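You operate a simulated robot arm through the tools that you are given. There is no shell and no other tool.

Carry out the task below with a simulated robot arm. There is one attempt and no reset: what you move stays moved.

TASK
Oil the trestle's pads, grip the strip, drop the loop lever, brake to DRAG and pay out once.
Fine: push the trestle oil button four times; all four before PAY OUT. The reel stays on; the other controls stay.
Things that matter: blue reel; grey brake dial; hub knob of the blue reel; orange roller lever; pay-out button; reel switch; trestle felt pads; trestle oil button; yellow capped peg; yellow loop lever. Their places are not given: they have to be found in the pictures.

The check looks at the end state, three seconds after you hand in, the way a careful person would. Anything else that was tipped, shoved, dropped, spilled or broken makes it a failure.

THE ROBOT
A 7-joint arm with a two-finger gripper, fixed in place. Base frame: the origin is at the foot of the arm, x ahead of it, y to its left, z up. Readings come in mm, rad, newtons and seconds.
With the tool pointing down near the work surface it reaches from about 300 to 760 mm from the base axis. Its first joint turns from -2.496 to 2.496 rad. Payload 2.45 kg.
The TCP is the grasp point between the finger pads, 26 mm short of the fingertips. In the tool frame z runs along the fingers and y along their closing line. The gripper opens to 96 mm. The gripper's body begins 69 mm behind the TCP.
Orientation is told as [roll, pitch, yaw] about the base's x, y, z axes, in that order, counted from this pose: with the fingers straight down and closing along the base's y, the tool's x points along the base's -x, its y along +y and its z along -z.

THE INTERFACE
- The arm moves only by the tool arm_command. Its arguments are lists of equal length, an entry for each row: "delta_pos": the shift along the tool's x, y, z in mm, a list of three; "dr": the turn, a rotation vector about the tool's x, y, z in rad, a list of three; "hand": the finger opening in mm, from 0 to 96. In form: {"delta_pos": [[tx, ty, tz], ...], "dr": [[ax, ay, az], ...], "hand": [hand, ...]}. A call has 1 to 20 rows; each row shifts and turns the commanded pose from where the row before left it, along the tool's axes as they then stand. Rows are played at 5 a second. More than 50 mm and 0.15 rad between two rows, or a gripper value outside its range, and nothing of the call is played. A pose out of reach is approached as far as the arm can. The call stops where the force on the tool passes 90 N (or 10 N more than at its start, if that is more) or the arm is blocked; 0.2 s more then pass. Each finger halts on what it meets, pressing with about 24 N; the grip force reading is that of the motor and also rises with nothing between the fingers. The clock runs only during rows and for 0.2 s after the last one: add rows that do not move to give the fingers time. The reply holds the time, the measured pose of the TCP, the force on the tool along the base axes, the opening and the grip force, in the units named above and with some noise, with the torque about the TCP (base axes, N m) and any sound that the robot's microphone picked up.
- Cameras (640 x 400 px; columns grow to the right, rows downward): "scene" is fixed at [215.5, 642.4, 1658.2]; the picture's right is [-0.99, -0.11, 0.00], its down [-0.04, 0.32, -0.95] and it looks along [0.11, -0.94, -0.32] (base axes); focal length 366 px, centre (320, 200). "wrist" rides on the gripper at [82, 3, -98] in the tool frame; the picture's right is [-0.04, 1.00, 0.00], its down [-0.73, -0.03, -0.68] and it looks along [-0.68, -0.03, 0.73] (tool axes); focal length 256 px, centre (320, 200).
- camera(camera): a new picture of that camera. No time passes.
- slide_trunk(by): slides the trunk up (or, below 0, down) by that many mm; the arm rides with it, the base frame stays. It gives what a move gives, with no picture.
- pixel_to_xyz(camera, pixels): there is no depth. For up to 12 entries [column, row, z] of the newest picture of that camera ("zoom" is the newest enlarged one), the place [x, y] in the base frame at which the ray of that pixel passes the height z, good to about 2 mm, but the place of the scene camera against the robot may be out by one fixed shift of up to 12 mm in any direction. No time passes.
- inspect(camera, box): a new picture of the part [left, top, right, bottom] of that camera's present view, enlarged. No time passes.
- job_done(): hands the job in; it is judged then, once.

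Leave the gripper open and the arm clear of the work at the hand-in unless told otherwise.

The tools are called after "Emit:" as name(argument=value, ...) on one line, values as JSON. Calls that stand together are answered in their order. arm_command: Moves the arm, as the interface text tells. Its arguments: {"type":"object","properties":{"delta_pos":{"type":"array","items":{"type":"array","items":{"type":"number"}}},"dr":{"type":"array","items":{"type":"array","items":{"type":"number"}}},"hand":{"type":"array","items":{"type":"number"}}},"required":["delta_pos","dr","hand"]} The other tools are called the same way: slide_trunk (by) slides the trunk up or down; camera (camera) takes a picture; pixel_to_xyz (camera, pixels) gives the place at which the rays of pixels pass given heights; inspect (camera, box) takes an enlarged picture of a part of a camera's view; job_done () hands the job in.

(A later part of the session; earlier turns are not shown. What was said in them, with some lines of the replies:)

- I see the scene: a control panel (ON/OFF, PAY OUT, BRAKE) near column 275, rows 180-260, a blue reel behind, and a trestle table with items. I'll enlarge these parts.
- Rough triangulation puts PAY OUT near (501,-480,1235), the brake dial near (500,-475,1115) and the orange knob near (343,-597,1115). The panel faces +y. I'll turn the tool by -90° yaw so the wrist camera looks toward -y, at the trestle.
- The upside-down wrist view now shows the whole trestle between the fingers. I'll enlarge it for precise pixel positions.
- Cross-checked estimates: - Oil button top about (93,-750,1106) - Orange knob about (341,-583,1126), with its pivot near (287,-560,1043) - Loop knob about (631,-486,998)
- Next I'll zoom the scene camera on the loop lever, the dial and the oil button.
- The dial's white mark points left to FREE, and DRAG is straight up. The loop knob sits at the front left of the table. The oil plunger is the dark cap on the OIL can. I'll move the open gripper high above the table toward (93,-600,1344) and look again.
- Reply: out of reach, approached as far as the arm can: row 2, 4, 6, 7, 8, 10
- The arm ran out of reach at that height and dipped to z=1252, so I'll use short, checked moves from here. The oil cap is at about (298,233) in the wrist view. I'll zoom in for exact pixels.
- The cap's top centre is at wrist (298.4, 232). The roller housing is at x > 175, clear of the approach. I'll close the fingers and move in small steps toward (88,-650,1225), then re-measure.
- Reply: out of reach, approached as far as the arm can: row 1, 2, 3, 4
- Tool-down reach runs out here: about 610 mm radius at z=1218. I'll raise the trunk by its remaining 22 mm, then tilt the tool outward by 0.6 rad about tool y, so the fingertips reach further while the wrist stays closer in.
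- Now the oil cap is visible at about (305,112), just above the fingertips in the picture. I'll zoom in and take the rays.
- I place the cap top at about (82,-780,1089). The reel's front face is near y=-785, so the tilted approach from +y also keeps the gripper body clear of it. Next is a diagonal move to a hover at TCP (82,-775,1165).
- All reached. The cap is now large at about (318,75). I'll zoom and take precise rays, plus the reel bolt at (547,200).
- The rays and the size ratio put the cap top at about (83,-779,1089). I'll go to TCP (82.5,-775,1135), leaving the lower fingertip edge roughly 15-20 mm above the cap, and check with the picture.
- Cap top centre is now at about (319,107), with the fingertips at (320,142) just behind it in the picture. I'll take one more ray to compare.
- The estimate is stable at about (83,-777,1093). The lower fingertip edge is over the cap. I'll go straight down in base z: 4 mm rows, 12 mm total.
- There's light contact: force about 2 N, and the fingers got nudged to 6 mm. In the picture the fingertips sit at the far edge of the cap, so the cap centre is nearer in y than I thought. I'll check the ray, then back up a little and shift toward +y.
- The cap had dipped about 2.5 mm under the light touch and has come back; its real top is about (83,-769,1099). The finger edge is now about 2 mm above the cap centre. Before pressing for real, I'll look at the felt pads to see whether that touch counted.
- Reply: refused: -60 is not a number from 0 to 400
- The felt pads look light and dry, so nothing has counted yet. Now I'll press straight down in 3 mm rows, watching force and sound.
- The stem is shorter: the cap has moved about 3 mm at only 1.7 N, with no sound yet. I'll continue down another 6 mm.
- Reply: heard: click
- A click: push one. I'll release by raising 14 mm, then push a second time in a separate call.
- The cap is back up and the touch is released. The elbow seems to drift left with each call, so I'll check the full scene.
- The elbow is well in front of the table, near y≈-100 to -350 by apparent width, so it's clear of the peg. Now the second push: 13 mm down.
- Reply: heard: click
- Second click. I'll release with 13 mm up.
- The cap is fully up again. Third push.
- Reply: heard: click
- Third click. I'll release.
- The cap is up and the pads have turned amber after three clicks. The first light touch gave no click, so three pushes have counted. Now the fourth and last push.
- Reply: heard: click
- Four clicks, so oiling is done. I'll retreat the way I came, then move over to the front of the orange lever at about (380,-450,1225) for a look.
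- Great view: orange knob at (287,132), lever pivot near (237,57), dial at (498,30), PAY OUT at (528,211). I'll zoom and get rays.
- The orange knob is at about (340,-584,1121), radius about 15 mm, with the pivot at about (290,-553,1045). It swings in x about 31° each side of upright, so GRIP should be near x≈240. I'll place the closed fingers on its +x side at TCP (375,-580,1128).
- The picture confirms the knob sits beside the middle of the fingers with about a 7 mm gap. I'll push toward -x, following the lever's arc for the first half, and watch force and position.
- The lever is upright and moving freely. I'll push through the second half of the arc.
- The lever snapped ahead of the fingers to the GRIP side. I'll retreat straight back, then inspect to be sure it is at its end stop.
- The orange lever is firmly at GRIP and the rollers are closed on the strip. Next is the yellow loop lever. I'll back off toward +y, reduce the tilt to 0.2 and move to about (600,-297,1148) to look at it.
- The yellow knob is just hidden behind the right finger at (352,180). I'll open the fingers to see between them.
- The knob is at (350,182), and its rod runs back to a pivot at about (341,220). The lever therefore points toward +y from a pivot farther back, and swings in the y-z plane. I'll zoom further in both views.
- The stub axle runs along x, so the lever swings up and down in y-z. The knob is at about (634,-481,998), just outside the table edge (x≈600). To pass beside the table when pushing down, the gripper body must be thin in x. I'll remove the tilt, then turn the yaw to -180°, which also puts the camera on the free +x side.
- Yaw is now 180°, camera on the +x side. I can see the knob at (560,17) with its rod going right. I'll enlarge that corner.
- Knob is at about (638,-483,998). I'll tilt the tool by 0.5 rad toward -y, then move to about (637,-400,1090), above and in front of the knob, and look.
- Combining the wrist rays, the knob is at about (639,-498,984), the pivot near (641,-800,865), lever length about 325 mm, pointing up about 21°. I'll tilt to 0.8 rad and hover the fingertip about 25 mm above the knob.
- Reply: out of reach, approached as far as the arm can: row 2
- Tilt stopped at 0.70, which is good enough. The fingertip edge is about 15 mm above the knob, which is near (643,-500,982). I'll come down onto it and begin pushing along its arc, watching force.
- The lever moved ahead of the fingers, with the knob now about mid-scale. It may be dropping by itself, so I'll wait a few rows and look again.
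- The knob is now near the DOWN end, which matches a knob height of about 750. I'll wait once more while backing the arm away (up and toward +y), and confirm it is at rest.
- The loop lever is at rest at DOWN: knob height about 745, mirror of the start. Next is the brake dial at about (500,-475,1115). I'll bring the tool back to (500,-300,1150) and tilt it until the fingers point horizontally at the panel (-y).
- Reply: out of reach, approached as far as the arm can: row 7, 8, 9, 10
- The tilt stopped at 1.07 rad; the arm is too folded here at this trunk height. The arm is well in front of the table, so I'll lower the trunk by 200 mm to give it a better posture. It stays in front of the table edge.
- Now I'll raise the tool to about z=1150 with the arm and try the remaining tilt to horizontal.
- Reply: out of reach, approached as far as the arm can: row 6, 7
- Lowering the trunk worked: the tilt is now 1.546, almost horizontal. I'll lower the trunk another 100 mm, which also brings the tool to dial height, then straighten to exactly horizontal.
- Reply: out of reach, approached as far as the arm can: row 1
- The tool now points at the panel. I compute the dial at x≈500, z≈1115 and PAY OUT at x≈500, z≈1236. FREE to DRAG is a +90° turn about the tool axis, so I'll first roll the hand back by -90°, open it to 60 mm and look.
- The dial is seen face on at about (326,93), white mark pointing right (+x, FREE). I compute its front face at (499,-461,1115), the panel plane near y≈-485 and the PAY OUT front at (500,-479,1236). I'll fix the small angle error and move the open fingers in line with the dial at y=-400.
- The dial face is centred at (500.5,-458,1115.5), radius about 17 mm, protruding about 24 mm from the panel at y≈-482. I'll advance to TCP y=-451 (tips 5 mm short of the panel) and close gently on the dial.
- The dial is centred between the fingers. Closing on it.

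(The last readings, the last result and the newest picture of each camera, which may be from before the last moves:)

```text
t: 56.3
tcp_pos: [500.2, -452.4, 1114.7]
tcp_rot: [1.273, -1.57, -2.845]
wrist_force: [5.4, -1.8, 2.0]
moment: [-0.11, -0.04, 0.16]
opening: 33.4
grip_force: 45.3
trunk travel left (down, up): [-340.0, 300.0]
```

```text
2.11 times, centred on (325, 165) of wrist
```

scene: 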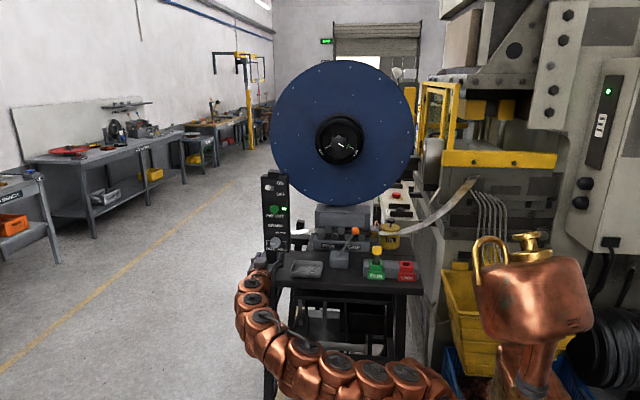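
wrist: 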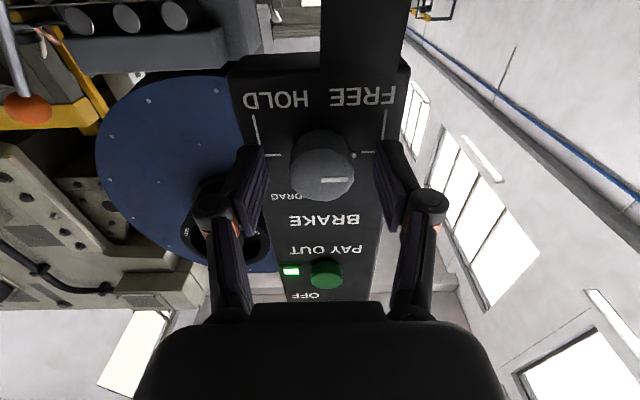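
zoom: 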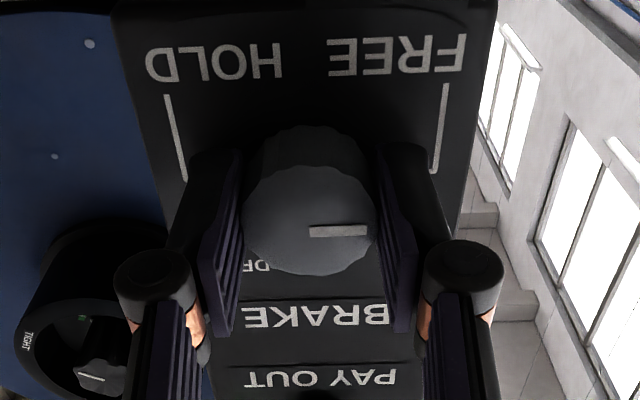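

Gripped at 33 mm with the mark still at FREE. Turning +90° about the tool axis takes the mark from +x to up; I'll do the first third and check.

Emit:
arm_command(delta_pos=[[0, 0, 0], [0, 0, 0], [0, 0, 0], [0, 0, 0]], dr=[[0, 0, 0.131], [0, 0, 0.131], [0, 0, 0.131], [0, 0, 0.131]], hand=[20, 20, 20, 20])

Emit:
inspect(camera="wrist", box=[230, 70, 420, 260])

Emit:
inspect(camera="scene", box=[220, 160, 320, 310])

```text
t: 57.3
tcp_pos: [499.3, -452.2, 1115.4]
tcp_rot: [1.57, -1.041, 3.14]
wrist_force: [14.0, -21.6, 18.7]
moment: [0.15, 0.02, 0.7]
opening: 33.5
grip_force: 44.9
trunk travel left (down, up): [-340.0, 300.0]
```

```text
2.11 times, centred on (325, 165) of wrist
```

zoom: 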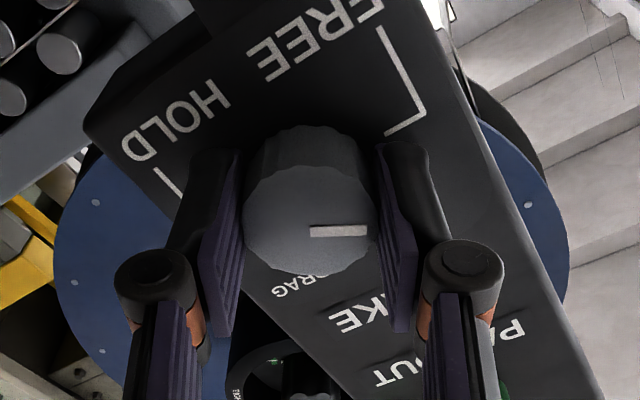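

```text
2.67 times, centred on (270, 235) of scene
```

zoom: 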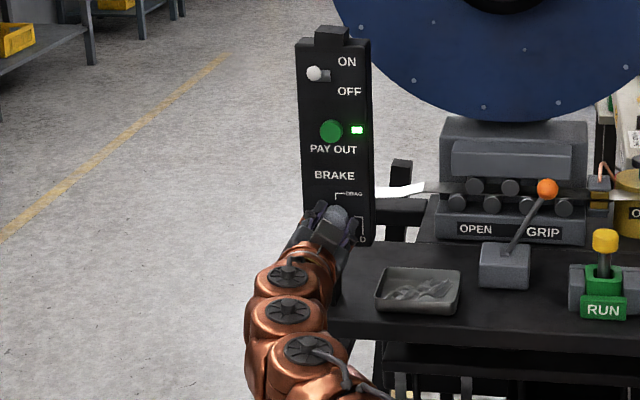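

The dial follows the gripper: 30° turned, mark still in line with the fingers. Side forces rose to about 30 N from a small centring error, so I'll shift about 1 mm to relieve it and continue.

Emit:
arm_command(delta_pos=[[-0.3, 1.2, 0.7], [0, 0, 0], [0, 0, 0], [0, 0, 0]], dr=[[0, 0, 0], [0, 0, 0.131], [0, 0, 0.131], [0, 0, 0.131]], hand=[20, 20, 20, 20])

Emit:
inspect(camera="wrist", box=[230, 70, 420, 260])

```text
t: 58.3
tcp_pos: [500.2, -451.7, 1115.3]
tcp_rot: [1.569, -0.648, 3.14]
wrist_force: [3.3, -9.2, 3.4]
moment: [0.31, 0.02, 0.6]
opening: 33.2
grip_force: 44.8
trunk travel left (down, up): [-340.0, 300.0]
```

```text
2.11 times, centred on (325, 165) of wrist
```

zoom: 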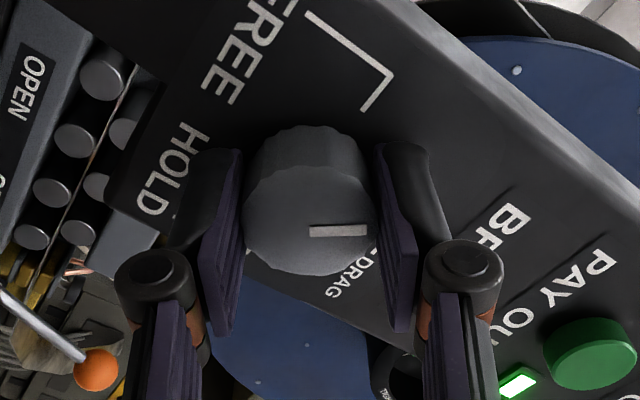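

Forces eased. 53° turned so far, 37° to go; continuing.

Emit:
arm_command(delta_pos=[[0, 0, 0], [0, 0, 0], [0, 0, 0], [0, 0, 0], [0, 0, 0], [0, 0, 0]], dr=[[0, 0, 0.13], [0, 0, 0.13], [0, 0, 0.13], [0, 0, 0.13], [0, 0, 0.128], [0, 0, 0]], hand=[20, 20, 20, 20, 20, 20])

Emit:
inspect(camera="wrist", box=[230, 70, 420, 260])

Emit:
inspect(camera="scene", box=[255, 220, 300, 260])

```text
t: 59.7
tcp_pos: [500.4, -452.2, 1115.2]
tcp_rot: [1.565, -0.003, 3.137]
wrist_force: [-7.3, -2.1, -15.3]
moment: [0.28, 0.01, -0.39]
opening: 33.5
grip_force: 45.1
trunk travel left (down, up): [-340.0, 300.0]
```

```text
2.11 times, centred on (325, 165) of wrist
```

zoom: 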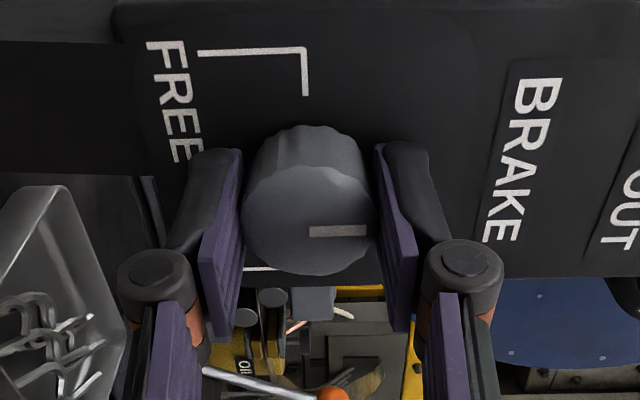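

```text
10.00 times, centred on (278, 240) of scene
```

zoom: 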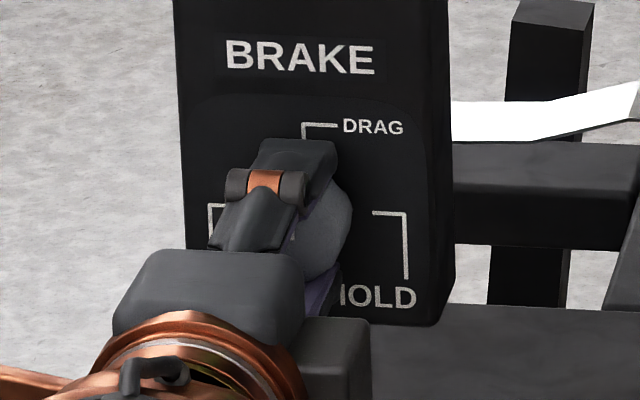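

The full 90° is done. I'll open the fingers, then back straight off 60 mm and check the mark.

Emit:
arm_command(delta_pos=[[0, 0, 0], [0, 0, 0], [0, 0, 0], [0, 0, -30], [0, 0, -30], [0, 0, 0]], dr=[[0, 0, 0], [0, 0, 0], [0, 0, 0], [0, 0, 0], [0, 0, 0], [0, 0, 0]], hand=[45, 56, 56, 56, 56, 56])

Emit:
camera(camera="wrist")

Emit:
inspect(camera="scene", box=[255, 220, 300, 260])

```text
t: 61.1
tcp_pos: [500.4, -392.1, 1117.6]
tcp_rot: [1.564, -0.007, 3.138]
wrist_force: [0.2, -0.1, 0.6]
moment: [0.0, 0.02, 0.01]
opening: 56.1
grip_force: 0.1
trunk travel left (down, up): [-340.0, 300.0]
```

```text
taken
```

wrist: 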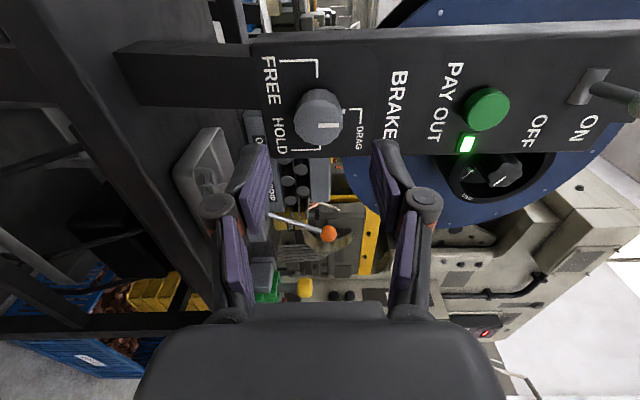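

```text
10.00 times, centred on (278, 240) of scene
```

zoom: 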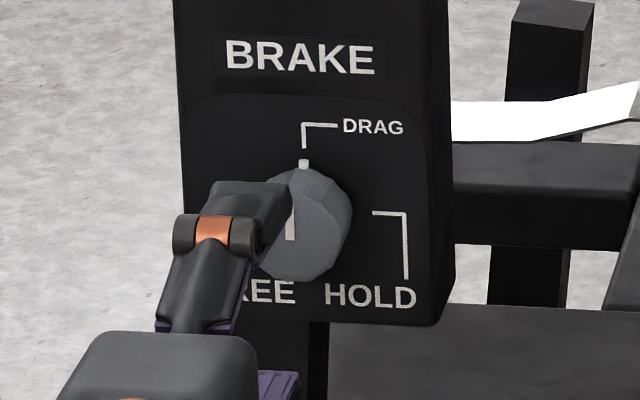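

The mark now points straight up at DRAG. Next is PAY OUT. I'll zoom to locate its face from this view before moving up.

Emit:
inspect(camera="wrist", box=[420, 40, 560, 180])

Emit:
slide_trunk(by=60)

Emit:
arm_command(delta_pos=[[0, 0, -10], [0, 0, 0], [0, 0, 0], [0, 0, 0]], dr=[[0, 0, 0], [0, 0, 0], [0, 0, 0], [0, 0, 0]], hand=[40, 20, 0, 0])

Emit:
slide_trunk(by=58)

Emit:
camera(camera="wrist")

```text
2.86 times, centred on (490, 110) of wrist
```

zoom: 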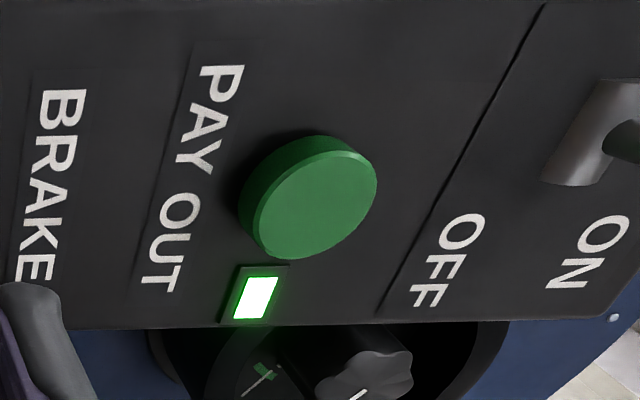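

```text
t: 62.1
tcp_pos: [499.7, -391.2, 1176.5]
tcp_rot: [1.563, -0.006, 3.137]
wrist_force: [-0.4, 0.8, -0.8]
moment: [0.0, 0.01, 0.0]
opening: 56.4
grip_force: 0.0
trunk travel left (down, up): [-400.0, 240.0]
```

```text
t: 63.1
tcp_pos: [501.5, -381.6, 1176.7]
tcp_rot: [1.562, -0.006, 3.139]
wrist_force: [0.1, 0.3, -0.3]
moment: [-0.02, 0.01, 0.03]
opening: 0.3
grip_force: 24.1
trunk travel left (down, up): [-400.0, 240.0]
```

```text
t: 64.0
tcp_pos: [500.8, -382.2, 1234.4]
tcp_rot: [1.563, -0.008, 3.139]
wrist_force: [0.0, -0.6, -0.6]
moment: [0.02, -0.05, 0.03]
opening: 0.0
grip_force: 24.1
trunk travel left (down, up): [-458.0, 182.0]
```

```text
taken
```

wrist: 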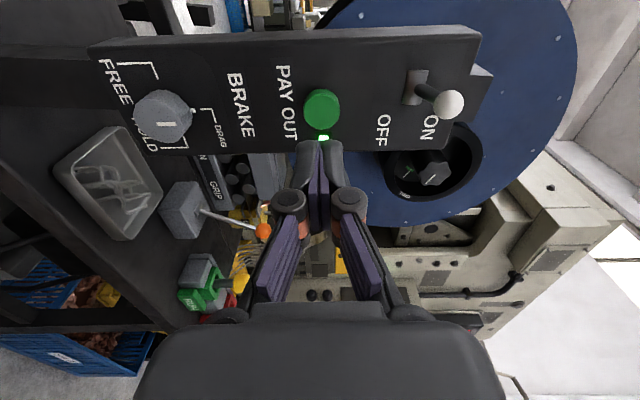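

The button face at (322,108) works out to about (500,-478,1235.3), right in line with the closed fingertips at z=1234. I'll advance 64 mm, leaving about 6 mm, then check.

Emit:
arm_command(delta_pos=[[0, 0.8, 32], [0, 0, 30], [0, 0, 0]], dr=[[0, 0, 0], [0, 0, 0], [0, 0, 0]], hand=[0, 0, 0])

Emit:
inspect(camera="wrist", box=[230, 70, 420, 260])

Emit:
inspect(camera="scene", box=[240, 160, 330, 290])

```text
t: 64.8
tcp_pos: [501.1, -445.5, 1236.3]
tcp_rot: [1.562, -0.007, 3.139]
wrist_force: [0.6, 1.3, -0.4]
moment: [0.0, -0.03, 0.01]
opening: 0.0
grip_force: 28.5
trunk travel left (down, up): [-458.0, 182.0]
```

```text
2.11 times, centred on (325, 165) of wrist
```

zoom: 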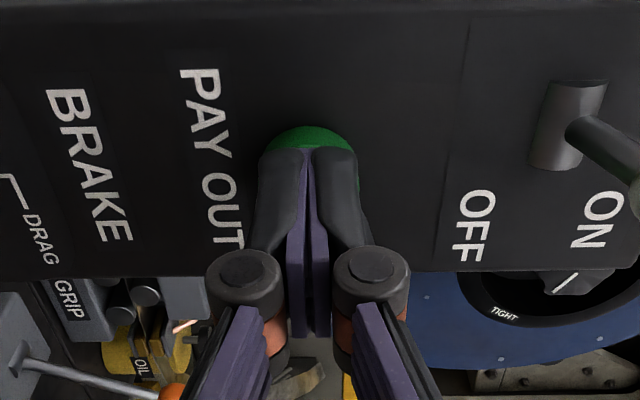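

```text
3.08 times, centred on (285, 225) of scene
```

zoom: 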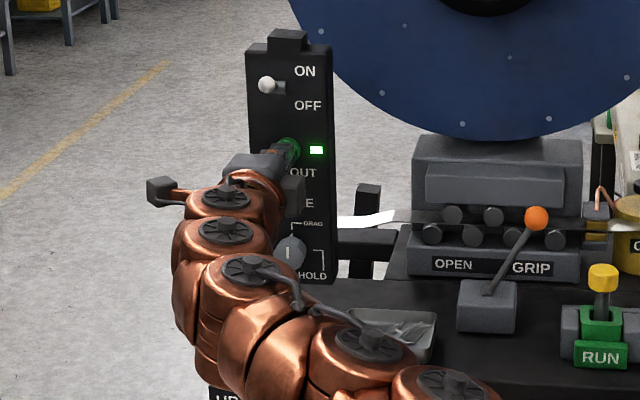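

The fingers are centred on the button. All preconditions are set: pads oiled four times, lever at GRIP, loop DOWN, brake DRAG, reel ON. I'll press in 2 mm steps until a click.

Emit:
arm_command(delta_pos=[[0, 0, 2], [0, 0, 2], [0, 0, 2], [0, 0, 0]], dr=[[0, 0, 0], [0, 0, 0], [0, 0, 0], [0, 0, 0]], hand=[0, 0, 0, 0])

```text
t: 65.8
tcp_pos: [501.0, -449.6, 1234.4]
tcp_rot: [1.562, -0.007, 3.14]
wrist_force: [1.2, 3.0, 2.5]
moment: [-0.06, -0.04, 0.05]
opening: 6.1
grip_force: 28.6
trunk travel left (down, up): [-458.0, 182.0]
heard: click
```

A click: PAY OUT is pressed once. Retreating straight back now.

Emit:
arm_command(delta_pos=[[0, 0, -25], [0, 0, -40], [0, 0, -40], [0, 0, 0]], dr=[[0, 0, 0], [0, 0, 0], [0, 0, 0], [0, 0, 0]], hand=[0, 0, 0, 0])

Emit:
camera(camera="scene")

Emit:
camera(camera="wrist")

Emit:
inspect(camera="scene", box=[225, 160, 425, 350])

```text
t: 66.8
tcp_pos: [501.6, -345.2, 1237.2]
tcp_rot: [1.562, -0.007, 3.138]
wrist_force: [0.3, -0.6, 0.4]
moment: [0.01, 0.01, -0.03]
opening: 0.1
grip_force: 28.5
trunk travel left (down, up): [-458.0, 182.0]
```

```text
taken
```

scene: 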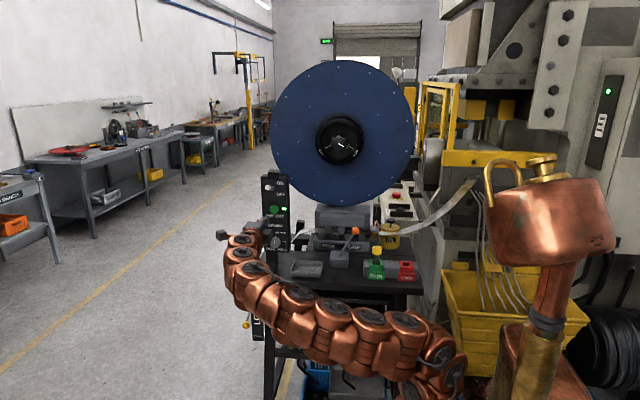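

```text
taken
```

wrist: 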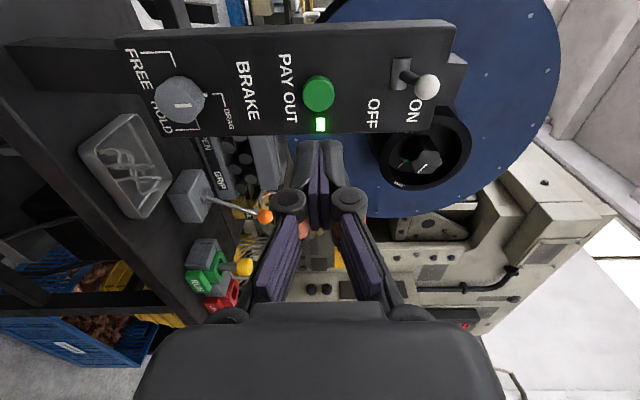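

```text
2.11 times, centred on (325, 255) of scene
```

zoom: 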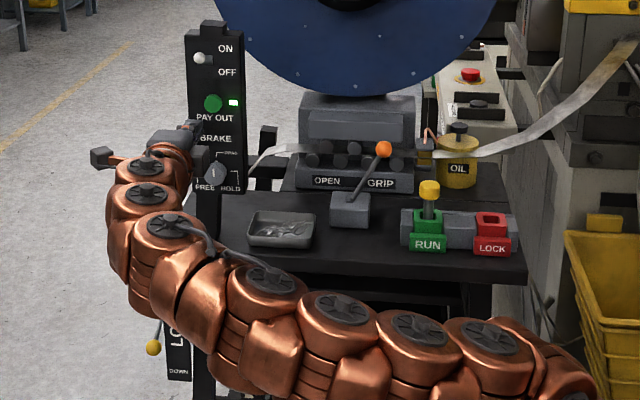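

The strip has fed, with new slack visible. I'll open the gripper, back off a little more, wait and take a final look.

Emit:
arm_command(delta_pos=[[0, 0, -20], [0, 0, -15], [0, 0, 0], [0, 0, 0], [0, 0, 0], [0, 0, 0], [0, 0, 0], [0, 0, 0], [0, 0, 0], [0, 0, 0]], dr=[[0, 0, 0], [0, 0, 0], [0, 0, 0], [0, 0, 0], [0, 0, 0], [0, 0, 0], [0, 0, 0], [0, 0, 0], [0, 0, 0], [0, 0, 0]], hand=[20, 40, 60, 80, 90, 90, 90, 90, 90, 90])

Emit:
camera(camera="wrist")

Emit:
inspect(camera="scene", box=[225, 160, 425, 350])

Emit:
inspect(camera="scene", box=[255, 165, 315, 260])

Emit:
inspect(camera="scene", box=[260, 50, 420, 210])

```text
t: 69.0
tcp_pos: [503.0, -310.8, 1237.8]
tcp_rot: [1.561, -0.009, 3.139]
wrist_force: [-0.3, -0.1, -0.4]
moment: [-0.05, -0.02, 0.0]
opening: 90.3
grip_force: 0.0
trunk travel left (down, up): [-458.0, 182.0]
```

```text
taken
```

wrist: 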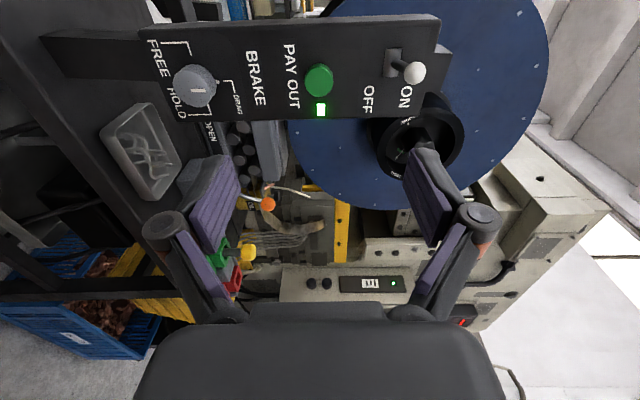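

```text
2.11 times, centred on (325, 255) of scene
```

zoom: 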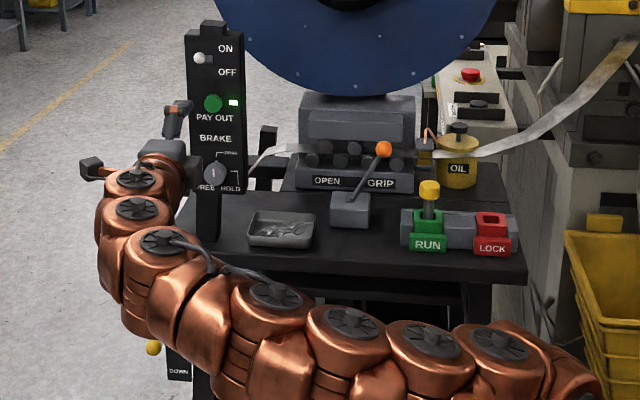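

```text
4.21 times, centred on (285, 212) of scene
```

zoom: 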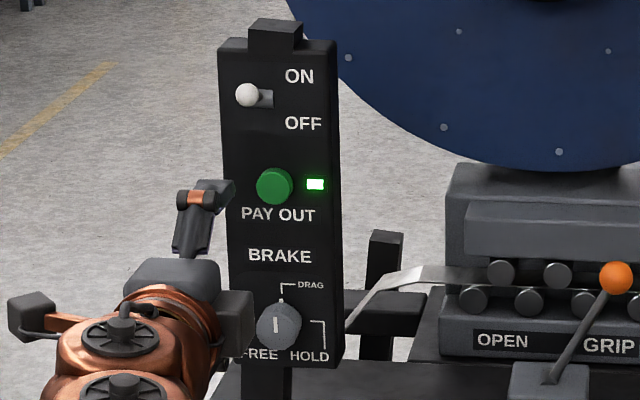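

```text
2.50 times, centred on (340, 130) of scene
```

zoom: 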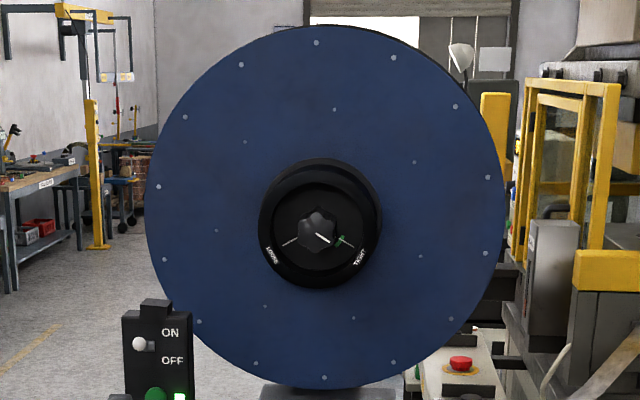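

Final state in the pictures:
- **Panel:** reel switch ON, brake mark at DRAG, PAY OUT pressed once and released, with the strip fed.
- **Levers:** orange lever at GRIP, loop lever at DOWN.
- **Untouched:** the peg is still in RUN and the hub knob still at TIGHT.
- **Arm:** gripper open and clear of the work.

Handing in.

Emit:
job_done()

```text
The job is handed in.
```

I finished all five steps and handed the job in; no verdict has come back.

- **Oil:** I pushed the oil button four times, with a click each time, all before PAY OUT. The felt pads turned amber. My first approach dipped the cap about 2.5 mm with no click, so I didn't count it as a push.
- **Grip:** I pushed the orange lever to GRIP, and the rollers closed on the strip.
- **Loop lever:** I nudged it and it dropped the rest of the way by itself, coming to rest at DOWN.
- **Brake:** I turned the dial from FREE to DRAG, and the mark points straight up at DRAG.
- **Pay out:** I pressed it once, with one click, and the strip fed.

In the last pictures the reel switch was still ON, the yellow peg was in RUN and the hub knob was at TIGHT. I saw nothing tipped or shoved. The gripper is open and clear of the work. The trunk ended 160 mm lower than where it began, because the arm couldn't point straight at the panel from higher up.
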